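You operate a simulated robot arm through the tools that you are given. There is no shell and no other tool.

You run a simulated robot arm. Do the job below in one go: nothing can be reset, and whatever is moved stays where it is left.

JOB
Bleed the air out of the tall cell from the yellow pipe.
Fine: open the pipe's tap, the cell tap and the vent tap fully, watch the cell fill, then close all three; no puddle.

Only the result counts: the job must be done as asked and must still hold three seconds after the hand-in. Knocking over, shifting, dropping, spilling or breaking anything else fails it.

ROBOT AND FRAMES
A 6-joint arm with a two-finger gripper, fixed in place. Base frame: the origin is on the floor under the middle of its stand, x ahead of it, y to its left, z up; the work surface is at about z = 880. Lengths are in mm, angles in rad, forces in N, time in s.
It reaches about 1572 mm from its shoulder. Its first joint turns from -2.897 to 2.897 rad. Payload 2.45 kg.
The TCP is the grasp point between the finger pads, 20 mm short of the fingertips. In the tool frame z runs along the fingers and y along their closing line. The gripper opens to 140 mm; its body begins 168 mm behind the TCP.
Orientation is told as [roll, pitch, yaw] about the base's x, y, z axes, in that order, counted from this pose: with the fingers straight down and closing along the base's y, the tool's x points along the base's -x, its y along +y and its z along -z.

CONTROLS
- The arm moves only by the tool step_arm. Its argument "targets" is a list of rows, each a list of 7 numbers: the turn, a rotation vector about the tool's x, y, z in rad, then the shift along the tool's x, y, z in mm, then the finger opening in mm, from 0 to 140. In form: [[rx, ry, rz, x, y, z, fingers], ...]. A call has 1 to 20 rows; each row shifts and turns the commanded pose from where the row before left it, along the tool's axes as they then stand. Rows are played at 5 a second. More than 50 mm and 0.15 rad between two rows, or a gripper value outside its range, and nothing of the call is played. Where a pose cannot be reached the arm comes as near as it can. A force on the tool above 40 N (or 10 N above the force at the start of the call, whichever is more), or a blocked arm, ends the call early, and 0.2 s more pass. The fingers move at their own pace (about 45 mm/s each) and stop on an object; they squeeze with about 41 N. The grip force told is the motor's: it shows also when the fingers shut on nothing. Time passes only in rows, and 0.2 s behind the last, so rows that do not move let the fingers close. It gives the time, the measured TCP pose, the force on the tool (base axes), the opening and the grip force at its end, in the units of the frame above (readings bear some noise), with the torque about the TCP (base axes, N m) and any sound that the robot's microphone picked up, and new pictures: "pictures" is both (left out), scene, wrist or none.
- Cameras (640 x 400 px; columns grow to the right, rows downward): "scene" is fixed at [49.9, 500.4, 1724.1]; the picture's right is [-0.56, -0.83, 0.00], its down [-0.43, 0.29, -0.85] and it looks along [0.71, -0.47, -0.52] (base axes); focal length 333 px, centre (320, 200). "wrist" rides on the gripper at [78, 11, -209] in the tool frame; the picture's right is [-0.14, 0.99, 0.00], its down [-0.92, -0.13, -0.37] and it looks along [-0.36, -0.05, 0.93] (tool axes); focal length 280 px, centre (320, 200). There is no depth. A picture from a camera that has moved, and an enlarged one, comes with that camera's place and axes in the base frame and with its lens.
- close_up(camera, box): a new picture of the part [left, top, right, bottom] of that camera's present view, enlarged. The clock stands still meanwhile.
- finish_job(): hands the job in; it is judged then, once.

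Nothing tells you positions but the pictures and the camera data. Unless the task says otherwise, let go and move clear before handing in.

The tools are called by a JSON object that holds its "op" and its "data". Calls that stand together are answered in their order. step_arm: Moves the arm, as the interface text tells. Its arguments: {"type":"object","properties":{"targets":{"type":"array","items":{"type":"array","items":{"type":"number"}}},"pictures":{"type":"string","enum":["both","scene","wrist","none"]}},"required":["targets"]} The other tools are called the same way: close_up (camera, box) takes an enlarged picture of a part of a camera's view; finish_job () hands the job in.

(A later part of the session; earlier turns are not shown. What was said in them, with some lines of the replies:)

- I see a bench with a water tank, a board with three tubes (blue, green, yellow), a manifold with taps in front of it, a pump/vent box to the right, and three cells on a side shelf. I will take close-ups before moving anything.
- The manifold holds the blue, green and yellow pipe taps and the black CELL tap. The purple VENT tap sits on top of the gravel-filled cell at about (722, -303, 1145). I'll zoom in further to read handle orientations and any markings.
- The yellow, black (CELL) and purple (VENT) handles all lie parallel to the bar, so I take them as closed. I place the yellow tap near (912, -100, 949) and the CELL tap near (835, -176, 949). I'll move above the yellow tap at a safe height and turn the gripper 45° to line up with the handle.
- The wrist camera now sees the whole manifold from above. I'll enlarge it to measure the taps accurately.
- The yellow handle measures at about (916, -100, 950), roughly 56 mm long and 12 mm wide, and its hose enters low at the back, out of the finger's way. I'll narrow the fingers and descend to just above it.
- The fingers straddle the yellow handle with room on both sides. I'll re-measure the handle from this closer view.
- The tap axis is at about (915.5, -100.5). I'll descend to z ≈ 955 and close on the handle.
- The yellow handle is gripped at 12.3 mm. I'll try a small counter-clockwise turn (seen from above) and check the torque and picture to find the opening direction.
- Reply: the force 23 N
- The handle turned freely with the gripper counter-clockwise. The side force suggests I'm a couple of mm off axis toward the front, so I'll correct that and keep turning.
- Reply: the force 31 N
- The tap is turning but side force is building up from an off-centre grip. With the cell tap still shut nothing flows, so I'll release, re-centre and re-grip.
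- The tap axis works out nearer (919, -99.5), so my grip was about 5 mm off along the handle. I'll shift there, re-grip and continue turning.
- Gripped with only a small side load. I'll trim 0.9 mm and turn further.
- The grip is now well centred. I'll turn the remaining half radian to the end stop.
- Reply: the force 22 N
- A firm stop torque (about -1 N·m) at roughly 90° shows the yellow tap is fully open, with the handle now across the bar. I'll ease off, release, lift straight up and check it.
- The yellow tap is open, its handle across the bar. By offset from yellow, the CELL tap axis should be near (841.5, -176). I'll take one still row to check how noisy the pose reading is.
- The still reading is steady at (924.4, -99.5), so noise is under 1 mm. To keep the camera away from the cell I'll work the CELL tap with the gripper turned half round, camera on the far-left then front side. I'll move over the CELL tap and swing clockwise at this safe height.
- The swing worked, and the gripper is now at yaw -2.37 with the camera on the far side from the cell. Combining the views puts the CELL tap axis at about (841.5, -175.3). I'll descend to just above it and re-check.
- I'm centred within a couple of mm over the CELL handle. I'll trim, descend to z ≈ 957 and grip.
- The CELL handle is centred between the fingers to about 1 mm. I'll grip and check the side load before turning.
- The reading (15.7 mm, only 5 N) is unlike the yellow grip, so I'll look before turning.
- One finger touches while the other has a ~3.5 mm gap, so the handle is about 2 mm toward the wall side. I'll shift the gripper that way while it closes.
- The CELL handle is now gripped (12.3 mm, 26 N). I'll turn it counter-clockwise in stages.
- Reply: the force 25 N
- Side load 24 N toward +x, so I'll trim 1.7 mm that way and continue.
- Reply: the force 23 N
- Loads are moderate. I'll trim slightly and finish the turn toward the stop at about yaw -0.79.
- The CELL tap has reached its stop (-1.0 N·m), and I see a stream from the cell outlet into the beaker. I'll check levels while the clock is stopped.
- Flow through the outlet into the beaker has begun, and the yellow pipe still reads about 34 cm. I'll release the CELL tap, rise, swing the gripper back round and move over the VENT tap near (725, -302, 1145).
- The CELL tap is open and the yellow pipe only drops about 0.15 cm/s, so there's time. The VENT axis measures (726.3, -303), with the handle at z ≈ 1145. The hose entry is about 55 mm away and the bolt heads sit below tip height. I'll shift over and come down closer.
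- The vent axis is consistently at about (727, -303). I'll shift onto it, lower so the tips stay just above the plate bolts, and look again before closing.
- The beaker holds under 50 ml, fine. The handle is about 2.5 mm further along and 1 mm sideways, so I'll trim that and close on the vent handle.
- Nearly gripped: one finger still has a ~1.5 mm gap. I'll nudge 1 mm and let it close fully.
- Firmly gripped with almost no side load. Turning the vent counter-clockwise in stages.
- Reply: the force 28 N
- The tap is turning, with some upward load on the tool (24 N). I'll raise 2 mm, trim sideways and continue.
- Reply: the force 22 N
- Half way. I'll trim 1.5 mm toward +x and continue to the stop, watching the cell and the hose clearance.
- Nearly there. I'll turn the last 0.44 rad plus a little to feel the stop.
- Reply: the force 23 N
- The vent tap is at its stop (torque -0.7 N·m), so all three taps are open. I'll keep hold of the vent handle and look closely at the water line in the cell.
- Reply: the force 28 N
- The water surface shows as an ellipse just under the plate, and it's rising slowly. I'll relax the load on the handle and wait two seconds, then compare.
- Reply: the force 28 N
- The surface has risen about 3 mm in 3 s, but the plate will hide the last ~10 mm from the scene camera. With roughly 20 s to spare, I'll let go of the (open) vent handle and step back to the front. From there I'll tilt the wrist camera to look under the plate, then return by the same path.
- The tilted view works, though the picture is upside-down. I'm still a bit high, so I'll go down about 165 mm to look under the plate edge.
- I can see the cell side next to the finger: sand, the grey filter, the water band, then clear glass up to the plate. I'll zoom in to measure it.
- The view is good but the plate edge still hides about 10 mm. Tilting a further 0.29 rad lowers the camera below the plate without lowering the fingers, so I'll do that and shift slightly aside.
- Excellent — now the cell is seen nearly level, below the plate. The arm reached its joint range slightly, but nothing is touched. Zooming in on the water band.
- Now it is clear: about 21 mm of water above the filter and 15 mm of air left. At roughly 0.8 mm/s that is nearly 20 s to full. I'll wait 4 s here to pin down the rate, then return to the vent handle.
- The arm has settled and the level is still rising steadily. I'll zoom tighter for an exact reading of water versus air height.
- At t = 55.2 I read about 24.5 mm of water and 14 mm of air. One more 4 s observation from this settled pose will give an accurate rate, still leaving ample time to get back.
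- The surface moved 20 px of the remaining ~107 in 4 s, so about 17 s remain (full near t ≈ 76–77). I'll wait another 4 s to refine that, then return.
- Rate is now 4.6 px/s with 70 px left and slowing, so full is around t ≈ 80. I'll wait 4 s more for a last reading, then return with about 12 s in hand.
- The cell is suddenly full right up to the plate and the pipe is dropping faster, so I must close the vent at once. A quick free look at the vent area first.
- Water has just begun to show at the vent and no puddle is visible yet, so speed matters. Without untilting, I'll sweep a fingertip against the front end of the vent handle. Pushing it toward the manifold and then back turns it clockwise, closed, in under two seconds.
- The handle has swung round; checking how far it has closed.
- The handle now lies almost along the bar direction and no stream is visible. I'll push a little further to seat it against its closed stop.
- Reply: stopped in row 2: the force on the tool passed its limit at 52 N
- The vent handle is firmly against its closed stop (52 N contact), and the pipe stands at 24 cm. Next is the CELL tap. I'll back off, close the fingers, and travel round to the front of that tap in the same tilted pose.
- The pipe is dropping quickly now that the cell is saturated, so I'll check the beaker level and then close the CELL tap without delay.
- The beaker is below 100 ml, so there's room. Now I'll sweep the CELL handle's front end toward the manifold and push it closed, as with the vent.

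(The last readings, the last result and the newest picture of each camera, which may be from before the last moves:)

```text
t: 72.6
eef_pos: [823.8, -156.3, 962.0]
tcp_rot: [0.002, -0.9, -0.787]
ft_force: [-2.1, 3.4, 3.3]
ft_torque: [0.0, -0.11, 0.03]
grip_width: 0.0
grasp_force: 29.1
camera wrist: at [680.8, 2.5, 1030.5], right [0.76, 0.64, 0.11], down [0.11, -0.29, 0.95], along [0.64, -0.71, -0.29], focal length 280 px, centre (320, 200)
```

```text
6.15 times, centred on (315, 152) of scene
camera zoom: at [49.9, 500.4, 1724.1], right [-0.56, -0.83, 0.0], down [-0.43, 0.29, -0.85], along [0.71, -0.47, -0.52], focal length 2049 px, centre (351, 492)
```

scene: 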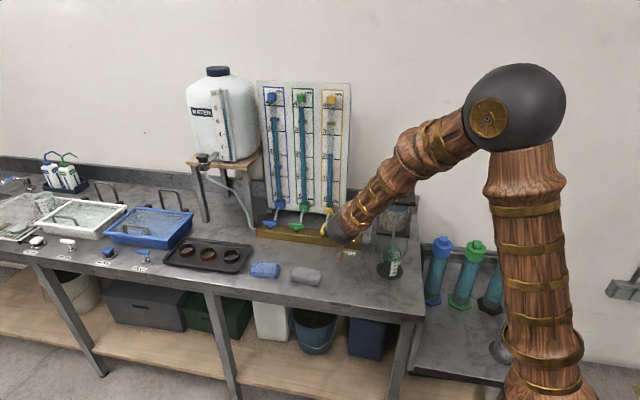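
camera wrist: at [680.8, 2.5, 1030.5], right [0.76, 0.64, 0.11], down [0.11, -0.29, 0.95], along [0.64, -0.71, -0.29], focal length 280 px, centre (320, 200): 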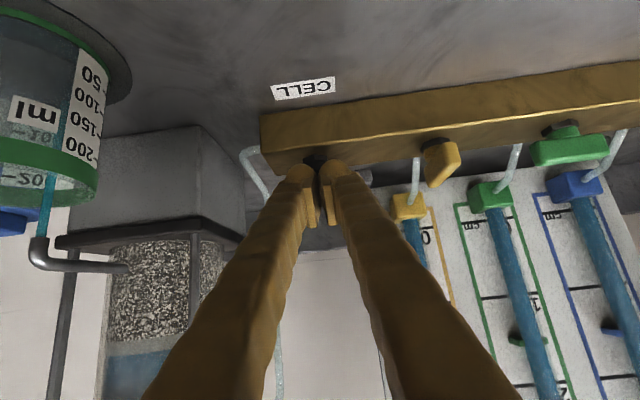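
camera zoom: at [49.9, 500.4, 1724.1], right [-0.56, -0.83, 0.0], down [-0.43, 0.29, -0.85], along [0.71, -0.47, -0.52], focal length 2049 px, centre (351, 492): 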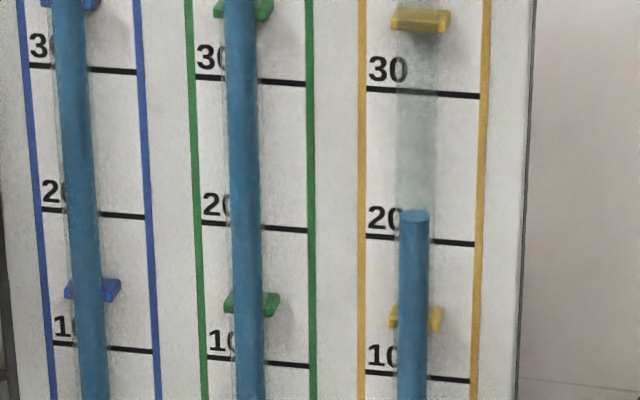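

The handle has swung behind the fingertips. I'll push the last few mm to seat it at its stop, until the force limit tells me it's there.

{"op": "step_arm", "data": {"targets": [[0, 0, 0, -2.5, 0, 3.1, 0], [0, 0, 0, -2.5, 0, 3.1, 0], [0, 0, 0, -1.9, 0, 2.4, 0]], "pictures": "wrist"}}

{"op": "close_up", "data": {"camera": "scene", "box": [265, 120, 365, 185]}}

{"op": "close_up", "data": {"camera": "wrist", "box": [0, 0, 200, 400]}}

```text
t: 73.2
eef_pos: [825.9, -158.6, 963.0]
tcp_rot: [0.001, -0.901, -0.785]
ft_force: [-10.5, 9.6, 8.0]
ft_torque: [0.04, -0.02, -0.06]
grip_width: 6.0
grasp_force: 29.3
stopped in row 2: the force on the tool passed its limit at 54 N (the readings are from after the stop); the commanded pose is now the measured one
camera wrist: at [683.6, -0.1, 1031.2], right [0.76, 0.64, 0.11], down [0.11, -0.29, 0.95], along [0.64, -0.71, -0.29], focal length 280 px, centre (320, 200)
```

wrist: 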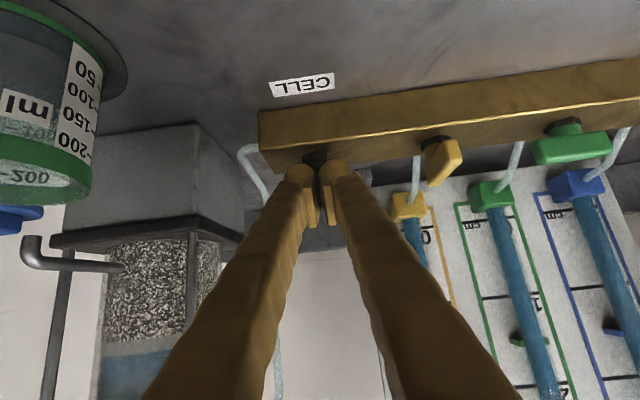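

```text
6.15 times, centred on (315, 152) of scene
camera zoom: at [49.9, 500.4, 1724.1], right [-0.56, -0.83, 0.0], down [-0.43, 0.29, -0.85], along [0.71, -0.47, -0.52], focal length 2049 px, centre (351, 492)
```

zoom: 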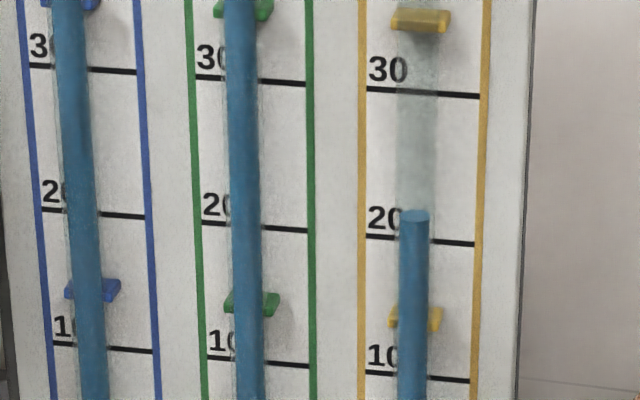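

```text
1.00 times, centred on (100, 200) of wrist (not enlarged: the box is as wide or as high as the picture)
camera zoom: at [683.6, -0.1, 1031.2], right [0.76, 0.64, 0.11], down [0.11, -0.29, 0.95], along [0.64, -0.71, -0.29], focal length 280 px, centre (540, 200)
```

zoom: 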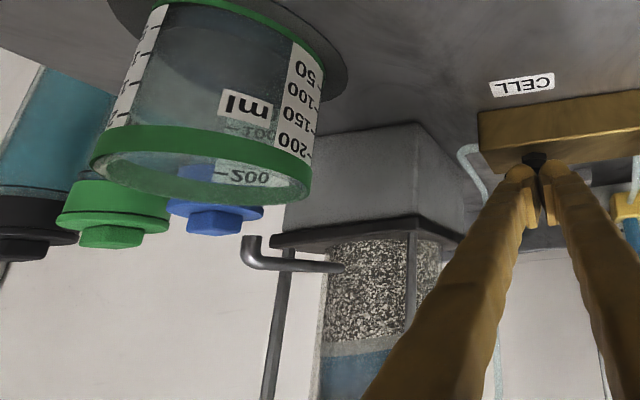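

Flow has stopped: no outlet stream, and the pipe holds steady at 21.5 cm. The CELL tap is seated shut. Now the yellow tap, using the same push at (919.5, -100).

{"op": "step_arm", "data": {"targets": [[0, 0, 0, 24.9, 0, -31.3, 0], [0, 0, 0, 6.2, 45, -7.8, 0], [0, 0, 0, 0, 18.2, 0, 0], [0, 0, 0, 0, 0, 0, 0]]}}

{"op": "close_up", "data": {"camera": "wrist", "box": [200, 80, 440, 230]}}

{"op": "close_up", "data": {"camera": "scene", "box": [365, 165, 435, 225]}}

{"op": "close_up", "data": {"camera": "scene", "box": [330, 215, 440, 300]}}

```text
t: 74.2
eef_pos: [837.8, -79.0, 962.1]
tcp_rot: [0.001, -0.899, -0.785]
ft_force: [0.5, 0.3, -0.1]
ft_torque: [-0.01, -0.01, -0.02]
grip_width: 0.3
grasp_force: 29.1
camera wrist: at [694.9, 79.5, 1031.1], right [0.76, 0.64, 0.11], down [0.11, -0.29, 0.95], along [0.64, -0.71, -0.29], focal length 280 px, centre (320, 200)
```

scene: 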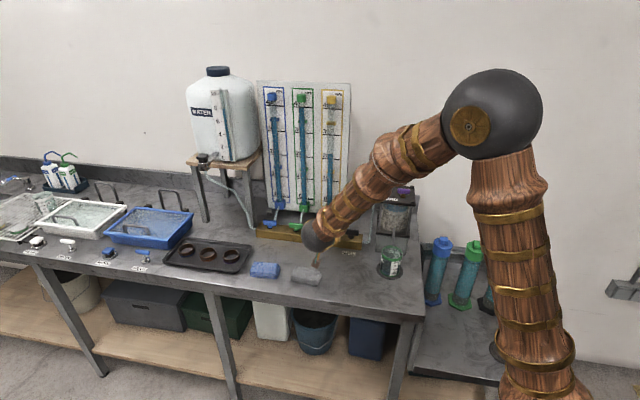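
wrist: 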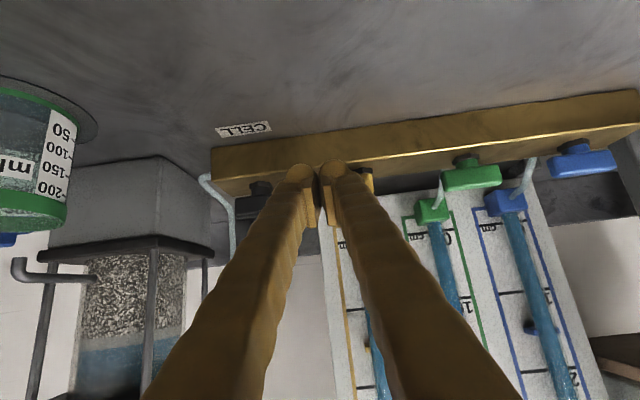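

```text
2.67 times, centred on (320, 155) of wrist
camera zoom: at [694.9, 79.5, 1031.1], right [0.76, 0.64, 0.11], down [0.11, -0.29, 0.95], along [0.64, -0.71, -0.29], focal length 748 px, centre (320, 320)
```

zoom: 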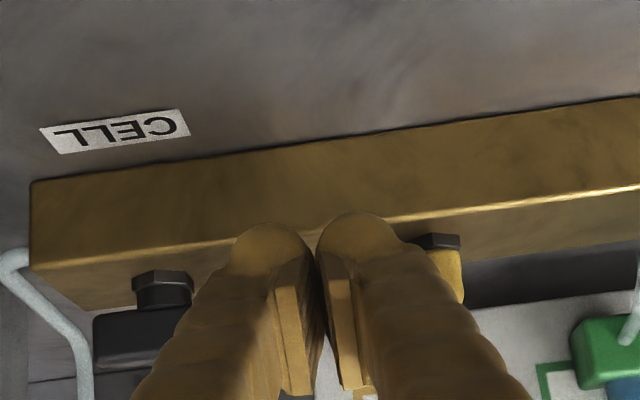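

```text
6.67 times, centred on (400, 195) of scene
camera zoom: at [49.9, 500.4, 1724.1], right [-0.56, -0.83, 0.0], down [-0.43, 0.29, -0.85], along [0.71, -0.47, -0.52], focal length 2220 px, centre (-213, 233)
```

zoom: 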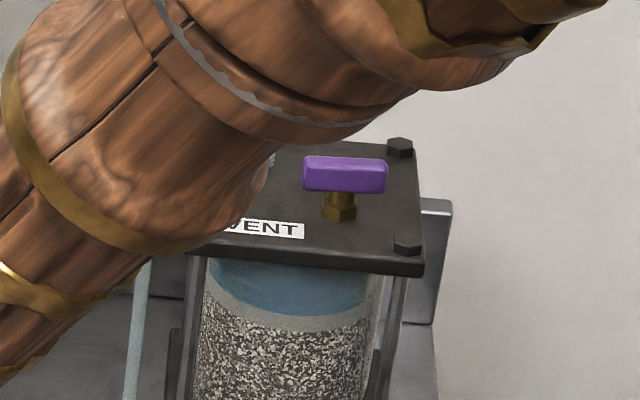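

```text
4.71 times, centred on (385, 258) of scene
camera zoom: at [49.9, 500.4, 1724.1], right [-0.56, -0.83, 0.0], down [-0.43, 0.29, -0.85], along [0.71, -0.47, -0.52], focal length 1567 px, centre (14, -71)
```

zoom: 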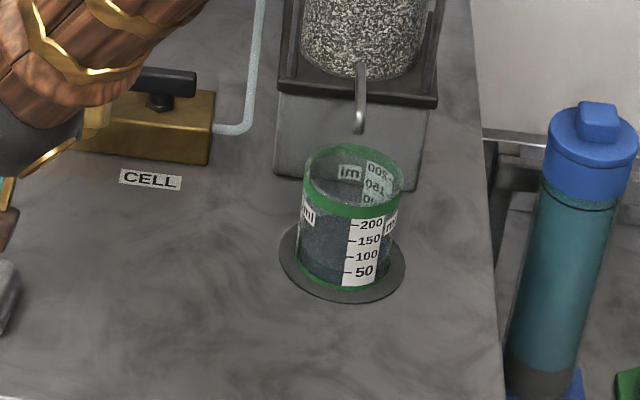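

The vent handle lies parallel to the bar again, with no stream and no puddle, and the CELL handle is parallel too. Now I'll push the yellow handle closed.

{"op": "step_arm", "data": {"targets": [[0, 0, 0, -23.0, 0, 29.0, 0], [0, 0, 0, 0, 22, 0, 0], [0, 0, 0, 0, 22.5, 0, 0], [0, 0, 0, -5.0, 0, 6.3, 0], [0, 0, 0, 0, 0, 0, 0]], "pictures": "wrist"}}

{"op": "close_up", "data": {"camera": "wrist", "box": [200, 80, 440, 230]}}

```text
t: 75.4
eef_pos: [900.8, -77.9, 963.1]
tcp_rot: [0.003, -0.903, -0.786]
ft_force: [-0.2, 1.3, 1.5]
ft_torque: [0.05, -0.03, 0.01]
grip_width: 0.0
grasp_force: 28.6
camera wrist: at [758.0, 80.7, 1031.0], right [0.76, 0.64, 0.11], down [0.11, -0.29, 0.95], along [0.64, -0.71, -0.29], focal length 280 px, centre (320, 200)
```

wrist: 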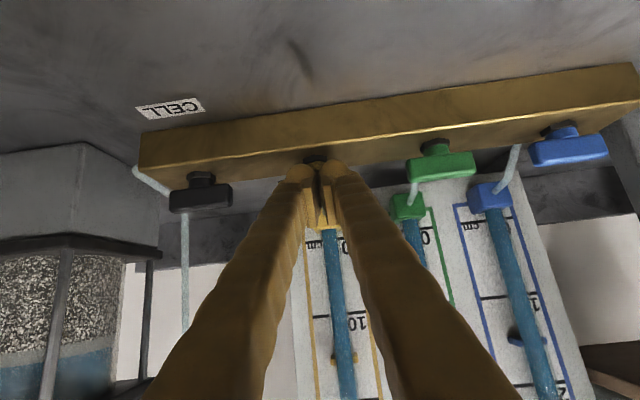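

```text
2.67 times, centred on (320, 155) of wrist
camera zoom: at [758.0, 80.7, 1031.0], right [0.76, 0.64, 0.11], down [0.11, -0.29, 0.95], along [0.64, -0.71, -0.29], focal length 748 px, centre (320, 320)
```

zoom: 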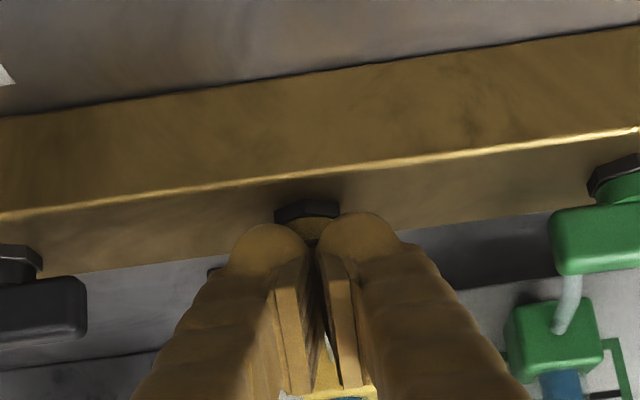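

The yellow handle has swung behind the fingers. I'll push to seat it.

{"op": "step_arm", "data": {"targets": [[0, 0, 0, -2.5, 0, 3.1, 0], [0, 0, 0, -2.5, 0, 3.1, 0], [0, 0, 0, -1.9, 0, 2.4, 0]], "pictures": "none"}}

```text
t: 76.0
eef_pos: [905.3, -81.8, 963.8]
tcp_rot: [0.003, -0.9, -0.783]
ft_force: [-10.5, 4.6, 6.8]
ft_torque: [0.02, -0.03, -0.11]
grip_width: 5.8
grasp_force: 29.8
stopped in row 2: the force on the tool passed its limit at 53 N (the readings are from after the stop); the commanded pose is now the measured one
```

It hit its stop at 53 N. I'll back straight off, rise clear and inspect all three handles.

{"op": "step_arm", "data": {"targets": [[0, 0, 0, 24.9, 0, -31.3, 0], [0, 0, 0, 24.9, 0, -31.3, 0], [0, 0, 0, -35.2, 0, -28.0, 0], [0, 0, 0, -35.2, 0, -28.0, 0], [0, 0, 0, -35.2, 0, -28.0, 0], [0, 0, 0, 0, 0, 0, 0]]}}

{"op": "close_up", "data": {"camera": "wrist", "box": [120, 60, 520, 260]}}

{"op": "close_up", "data": {"camera": "scene", "box": [230, 190, 370, 260]}}

{"op": "close_up", "data": {"camera": "scene", "box": [265, 120, 365, 185]}}

{"op": "close_up", "data": {"camera": "scene", "box": [365, 165, 435, 225]}}

```text
t: 77.4
eef_pos: [849.3, -20.2, 1100.9]
tcp_rot: [0.004, -0.9, -0.784]
ft_force: [-0.7, 0.5, 0.1]
ft_torque: [-0.02, 0.02, 0.0]
grip_width: 0.0
grasp_force: 29.4
camera wrist: at [705.2, 136.1, 1169.1], right [0.76, 0.64, 0.11], down [0.11, -0.29, 0.95], along [0.64, -0.71, -0.29], focal length 280 px, centre (320, 200)
```

scene: 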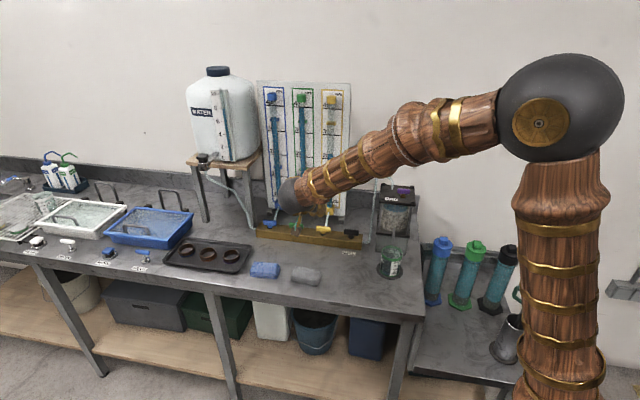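
wrist: 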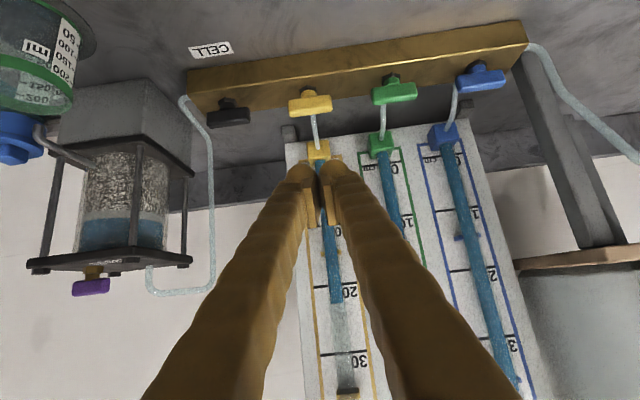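

```text
1.60 times, centred on (320, 160) of wrist
camera zoom: at [705.2, 136.1, 1169.1], right [0.76, 0.64, 0.11], down [0.11, -0.29, 0.95], along [0.64, -0.71, -0.29], focal length 449 px, centre (320, 264)
```

zoom: 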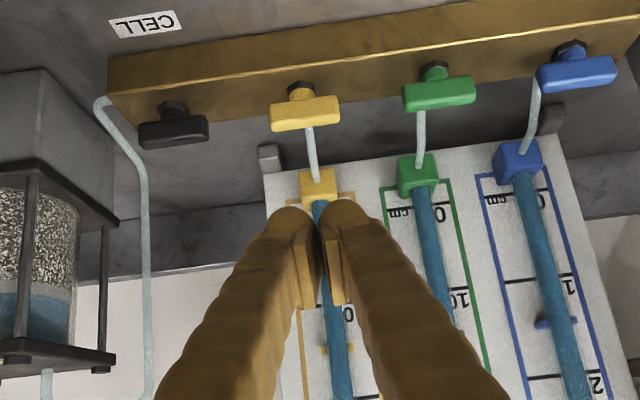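

```text
4.57 times, centred on (300, 225) of scene
camera zoom: at [49.9, 500.4, 1724.1], right [-0.56, -0.83, 0.0], down [-0.43, 0.29, -0.85], along [0.71, -0.47, -0.52], focal length 1522 px, centre (411, 86)
```

zoom: 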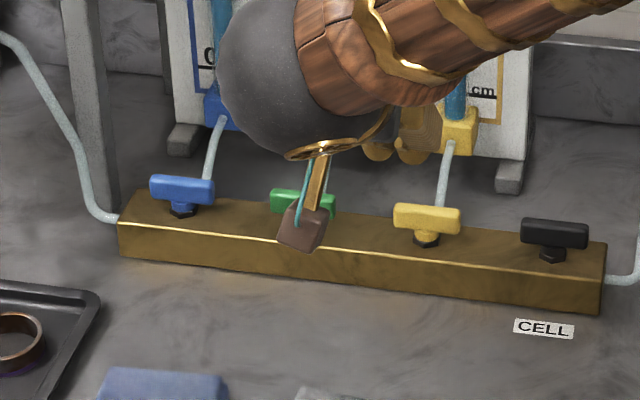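

```text
6.15 times, centred on (315, 152) of scene
camera zoom: at [49.9, 500.4, 1724.1], right [-0.56, -0.83, 0.0], down [-0.43, 0.29, -0.85], along [0.71, -0.47, -0.52], focal length 2049 px, centre (351, 492)
```

zoom: 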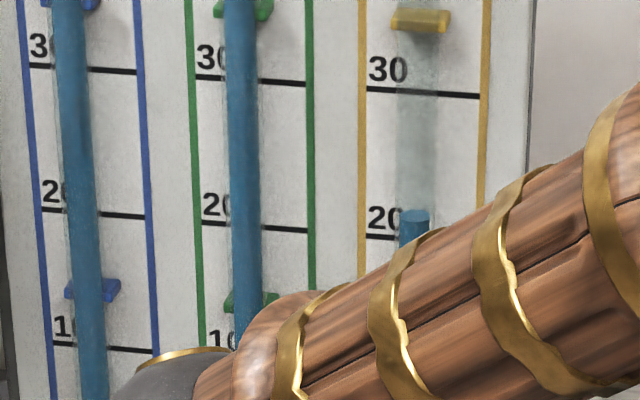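

```text
6.67 times, centred on (400, 195) of scene
camera zoom: at [49.9, 500.4, 1724.1], right [-0.56, -0.83, 0.0], down [-0.43, 0.29, -0.85], along [0.71, -0.47, -0.52], focal length 2220 px, centre (-213, 233)
```

zoom: 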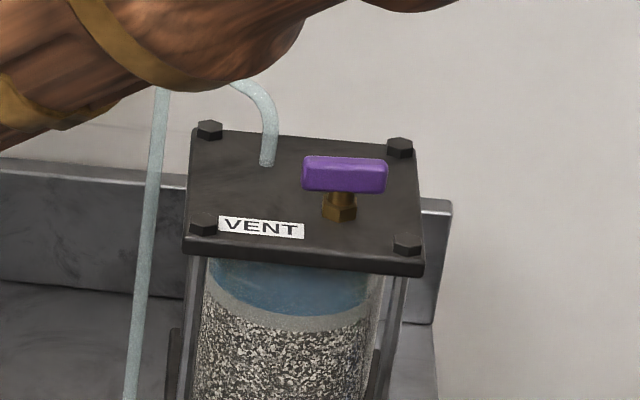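

All four manifold handles and the vent handle are parallel to the bar and the pipe level is steady. I'll check that the cell is still full and look for any puddle.

{"op": "close_up", "data": {"camera": "wrist", "box": [20, 140, 220, 300]}}

{"op": "close_up", "data": {"camera": "wrist", "box": [70, 200, 190, 280]}}

{"op": "close_up", "data": {"camera": "scene", "box": [380, 195, 416, 221]}}

{"op": "close_up", "data": {"camera": "scene", "box": [340, 220, 440, 300]}}

{"op": "close_up", "data": {"camera": "wrist", "box": [0, 0, 220, 140]}}

```text
2.50 times, centred on (120, 220) of wrist
camera zoom: at [705.2, 136.1, 1169.1], right [0.76, 0.64, 0.11], down [0.11, -0.29, 0.95], along [0.64, -0.71, -0.29], focal length 701 px, centre (820, 150)
```

zoom: 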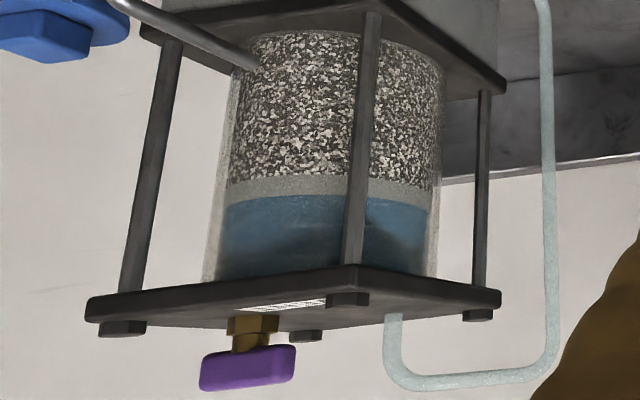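

```text
5.00 times, centred on (130, 240) of wrist
camera zoom: at [705.2, 136.1, 1169.1], right [0.76, 0.64, 0.11], down [0.11, -0.29, 0.95], along [0.64, -0.71, -0.29], focal length 1402 px, centre (1270, 0)
```

zoom: 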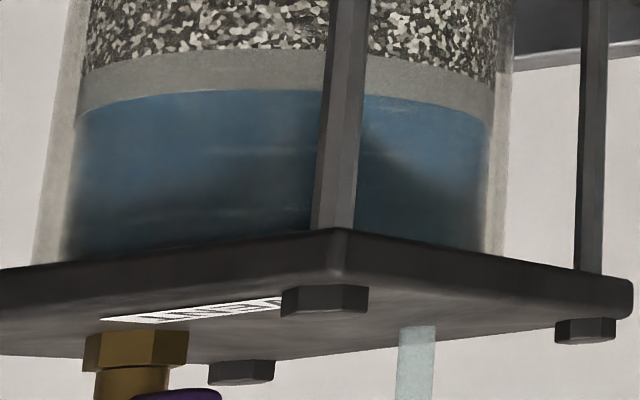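

```text
15.38 times, centred on (398, 208) of scene
camera zoom: at [49.9, 500.4, 1724.1], right [-0.56, -0.83, 0.0], down [-0.43, 0.29, -0.85], along [0.71, -0.47, -0.52], focal length 5122 px, centre (-880, 77)
```

zoom: 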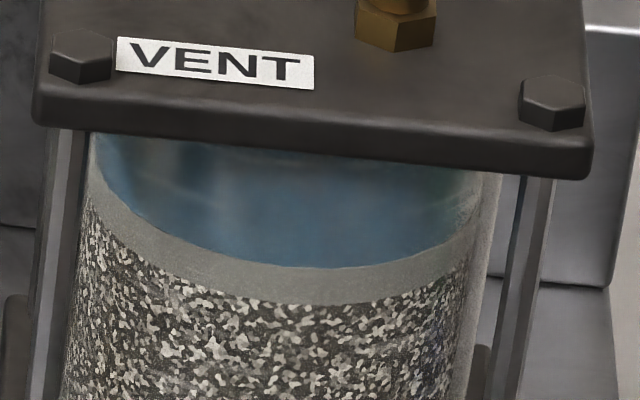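

```text
5.00 times, centred on (390, 260) of scene
camera zoom: at [49.9, 500.4, 1724.1], right [-0.56, -0.83, 0.0], down [-0.43, 0.29, -0.85], along [0.71, -0.47, -0.52], focal length 1665 px, centre (-30, -100)
```

zoom: 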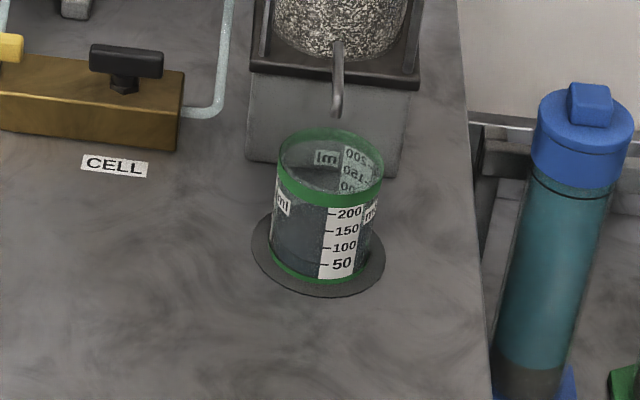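

```text
2.86 times, centred on (110, 70) of wrist
camera zoom: at [705.2, 136.1, 1169.1], right [0.76, 0.64, 0.11], down [0.11, -0.29, 0.95], along [0.64, -0.71, -0.29], focal length 801 px, centre (920, 571)
```

zoom: 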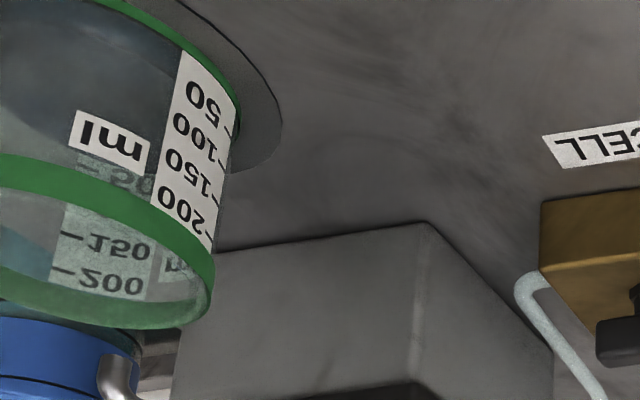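

The cell is full to the plate, the outlet is dry, and no puddle is visible. I'll move the arm up and clear, straighten it, and take a final overall look.

{"op": "step_arm", "data": {"targets": [[0, 0, 0, 0, 0, -45, 0], [0, 0, 0, 0, 0, -45, 0], [0, 0, 0, 0, 0, -45, 0], [0, 0, 0, -35.2, 0, -28.0, 0], [0, 0, 0, -35.2, 0, -28.0, 0], [0, 0, 0, -35.2, 0, -28.0, 0], [0, 0, 0, -35.2, 0, -28.0, 0], [0, 0.145, 0, 0, 0, 0, 0], [0, 0.145, 0, 0, 0, 0, 0], [0, 0.145, 0, 0, 0, 0, 0], [0, 0.145, 0, 0, 0, 0, 0], [0, 0.145, 0, 0, 0, 0, 0], [0, 0.145, 0, 0, 0, 0, 0], [0, 0, 0, 0, 0, 0, 0]]}}

{"op": "close_up", "data": {"camera": "scene", "box": [240, 160, 440, 290]}}

{"op": "close_up", "data": {"camera": "scene", "box": [180, 60, 380, 190]}}

{"op": "close_up", "data": {"camera": "scene", "box": [390, 220, 560, 370]}}

{"op": "close_up", "data": {"camera": "wrist", "box": [0, 0, 400, 250]}}

```text
t: 80.4
eef_pos: [773.1, 47.8, 1362.3]
tcp_rot: [0.002, -0.03, -0.78]
ft_force: [-0.1, -0.1, 0.8]
ft_torque: [-0.01, 0.02, 0.0]
grip_width: 0.0
grasp_force: 29.4
camera wrist: at [719.6, 115.2, 1568.5], right [0.79, 0.61, 0.01], down [0.56, -0.73, 0.39], along [0.24, -0.31, -0.92], focal length 280 px, centre (320, 200)
```

scene: 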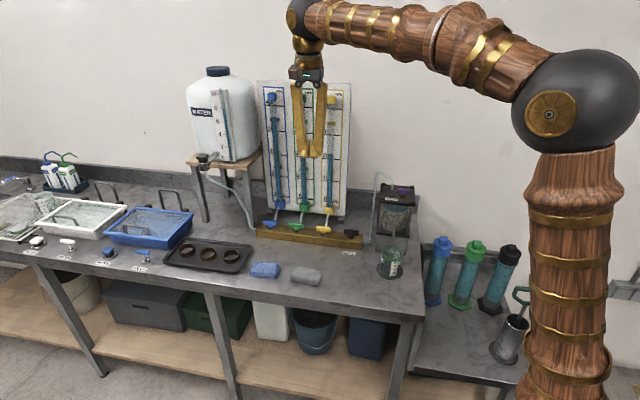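
wrist: 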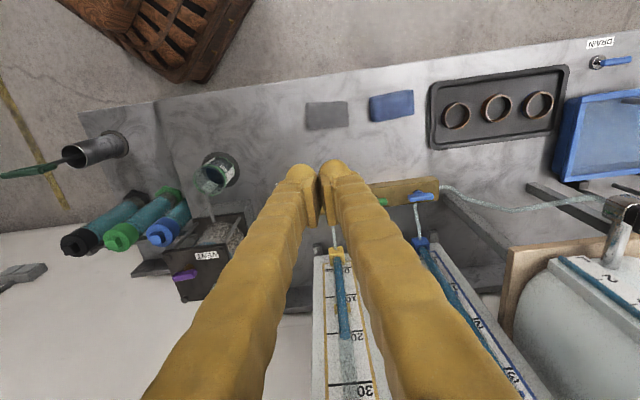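

```text
3.08 times, centred on (340, 225) of scene
camera zoom: at [49.9, 500.4, 1724.1], right [-0.56, -0.83, 0.0], down [-0.43, 0.29, -0.85], along [0.71, -0.47, -0.52], focal length 1024 px, centre (258, 123)
```

zoom: 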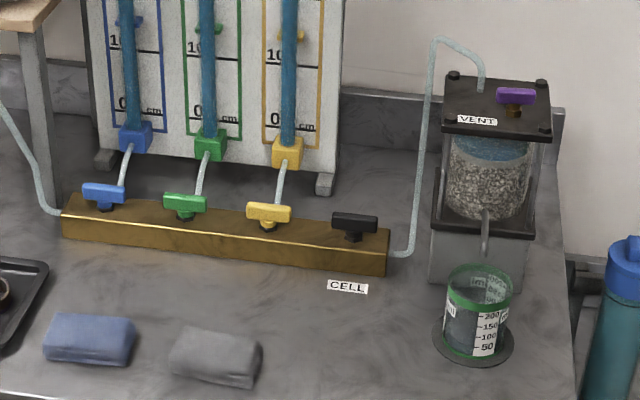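

```text
3.08 times, centred on (280, 125) of scene
camera zoom: at [49.9, 500.4, 1724.1], right [-0.56, -0.83, 0.0], down [-0.43, 0.29, -0.85], along [0.71, -0.47, -0.52], focal length 1024 px, centre (443, 431)
```

zoom: 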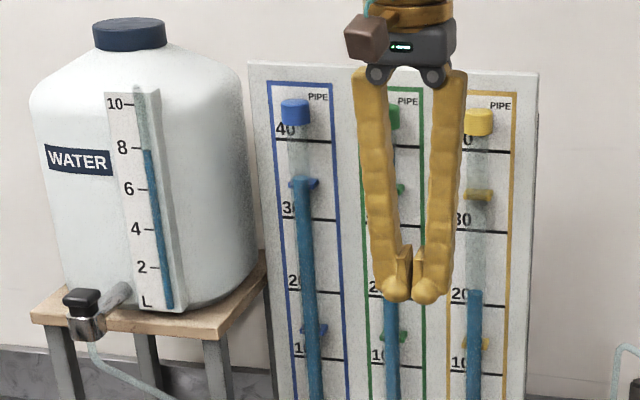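

```text
2.67 times, centred on (475, 295) of scene
camera zoom: at [49.9, 500.4, 1724.1], right [-0.56, -0.83, 0.0], down [-0.43, 0.29, -0.85], along [0.71, -0.47, -0.52], focal length 888 px, centre (-93, -53)
```

zoom: 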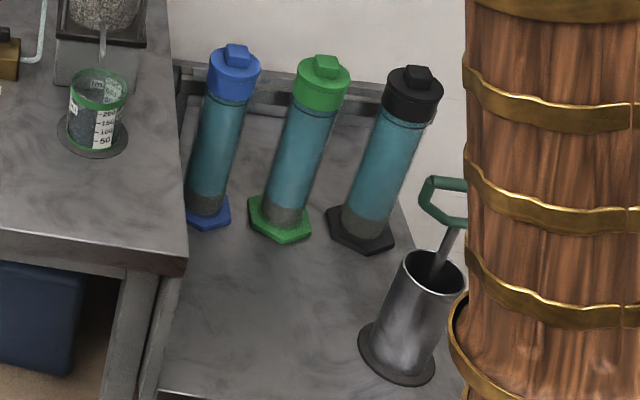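

```text
1.60 times, centred on (200, 125) of wrist
camera zoom: at [719.6, 115.2, 1568.5], right [0.79, 0.61, 0.01], down [0.56, -0.73, 0.39], along [0.24, -0.31, -0.92], focal length 449 px, centre (512, 320)
```

zoom: 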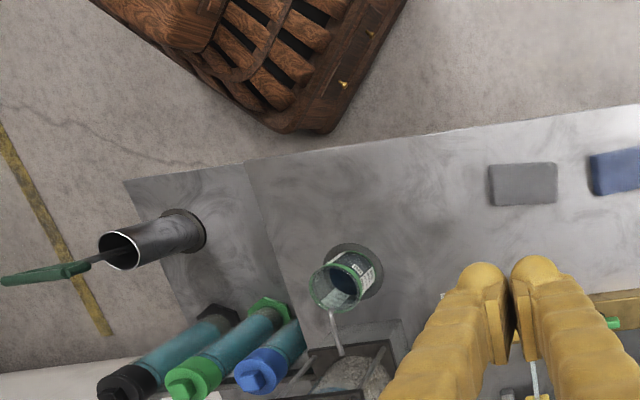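

All three taps are closed, the cell is full, the pipe level is steady, and there is no puddle. Nothing else has moved and the arm is clear, so I'm handing in.

{"op": "finish_job", "data": {}}

```text
The job is handed in.
```

The tall cell is bled: it is full of water right up to its top plate. The yellow pipe's tap, the CELL tap and the VENT tap are all closed. Each was turned fully open, and each was then pushed back until it met its closed stop.

- **Fill:** I watched the level rise under the plate. It reached the top sooner than I had predicted. When I checked, a small stream was already showing at the vent, and I had that tap shut about two seconds later.
- **Puddle:** I saw no water on the plate or the bench in the final pictures.
- **Water used:** The yellow pipe fell from about 34 cm to about 21 cm. Some of that ran out of the cell's outlet into the beaker, which stayed well below full. The pipe level held steady and the outlet was dry once the CELL tap was shut.
- **Everything else:** In the final pictures nothing else was moved or knocked, and the arm is clear of the bench.
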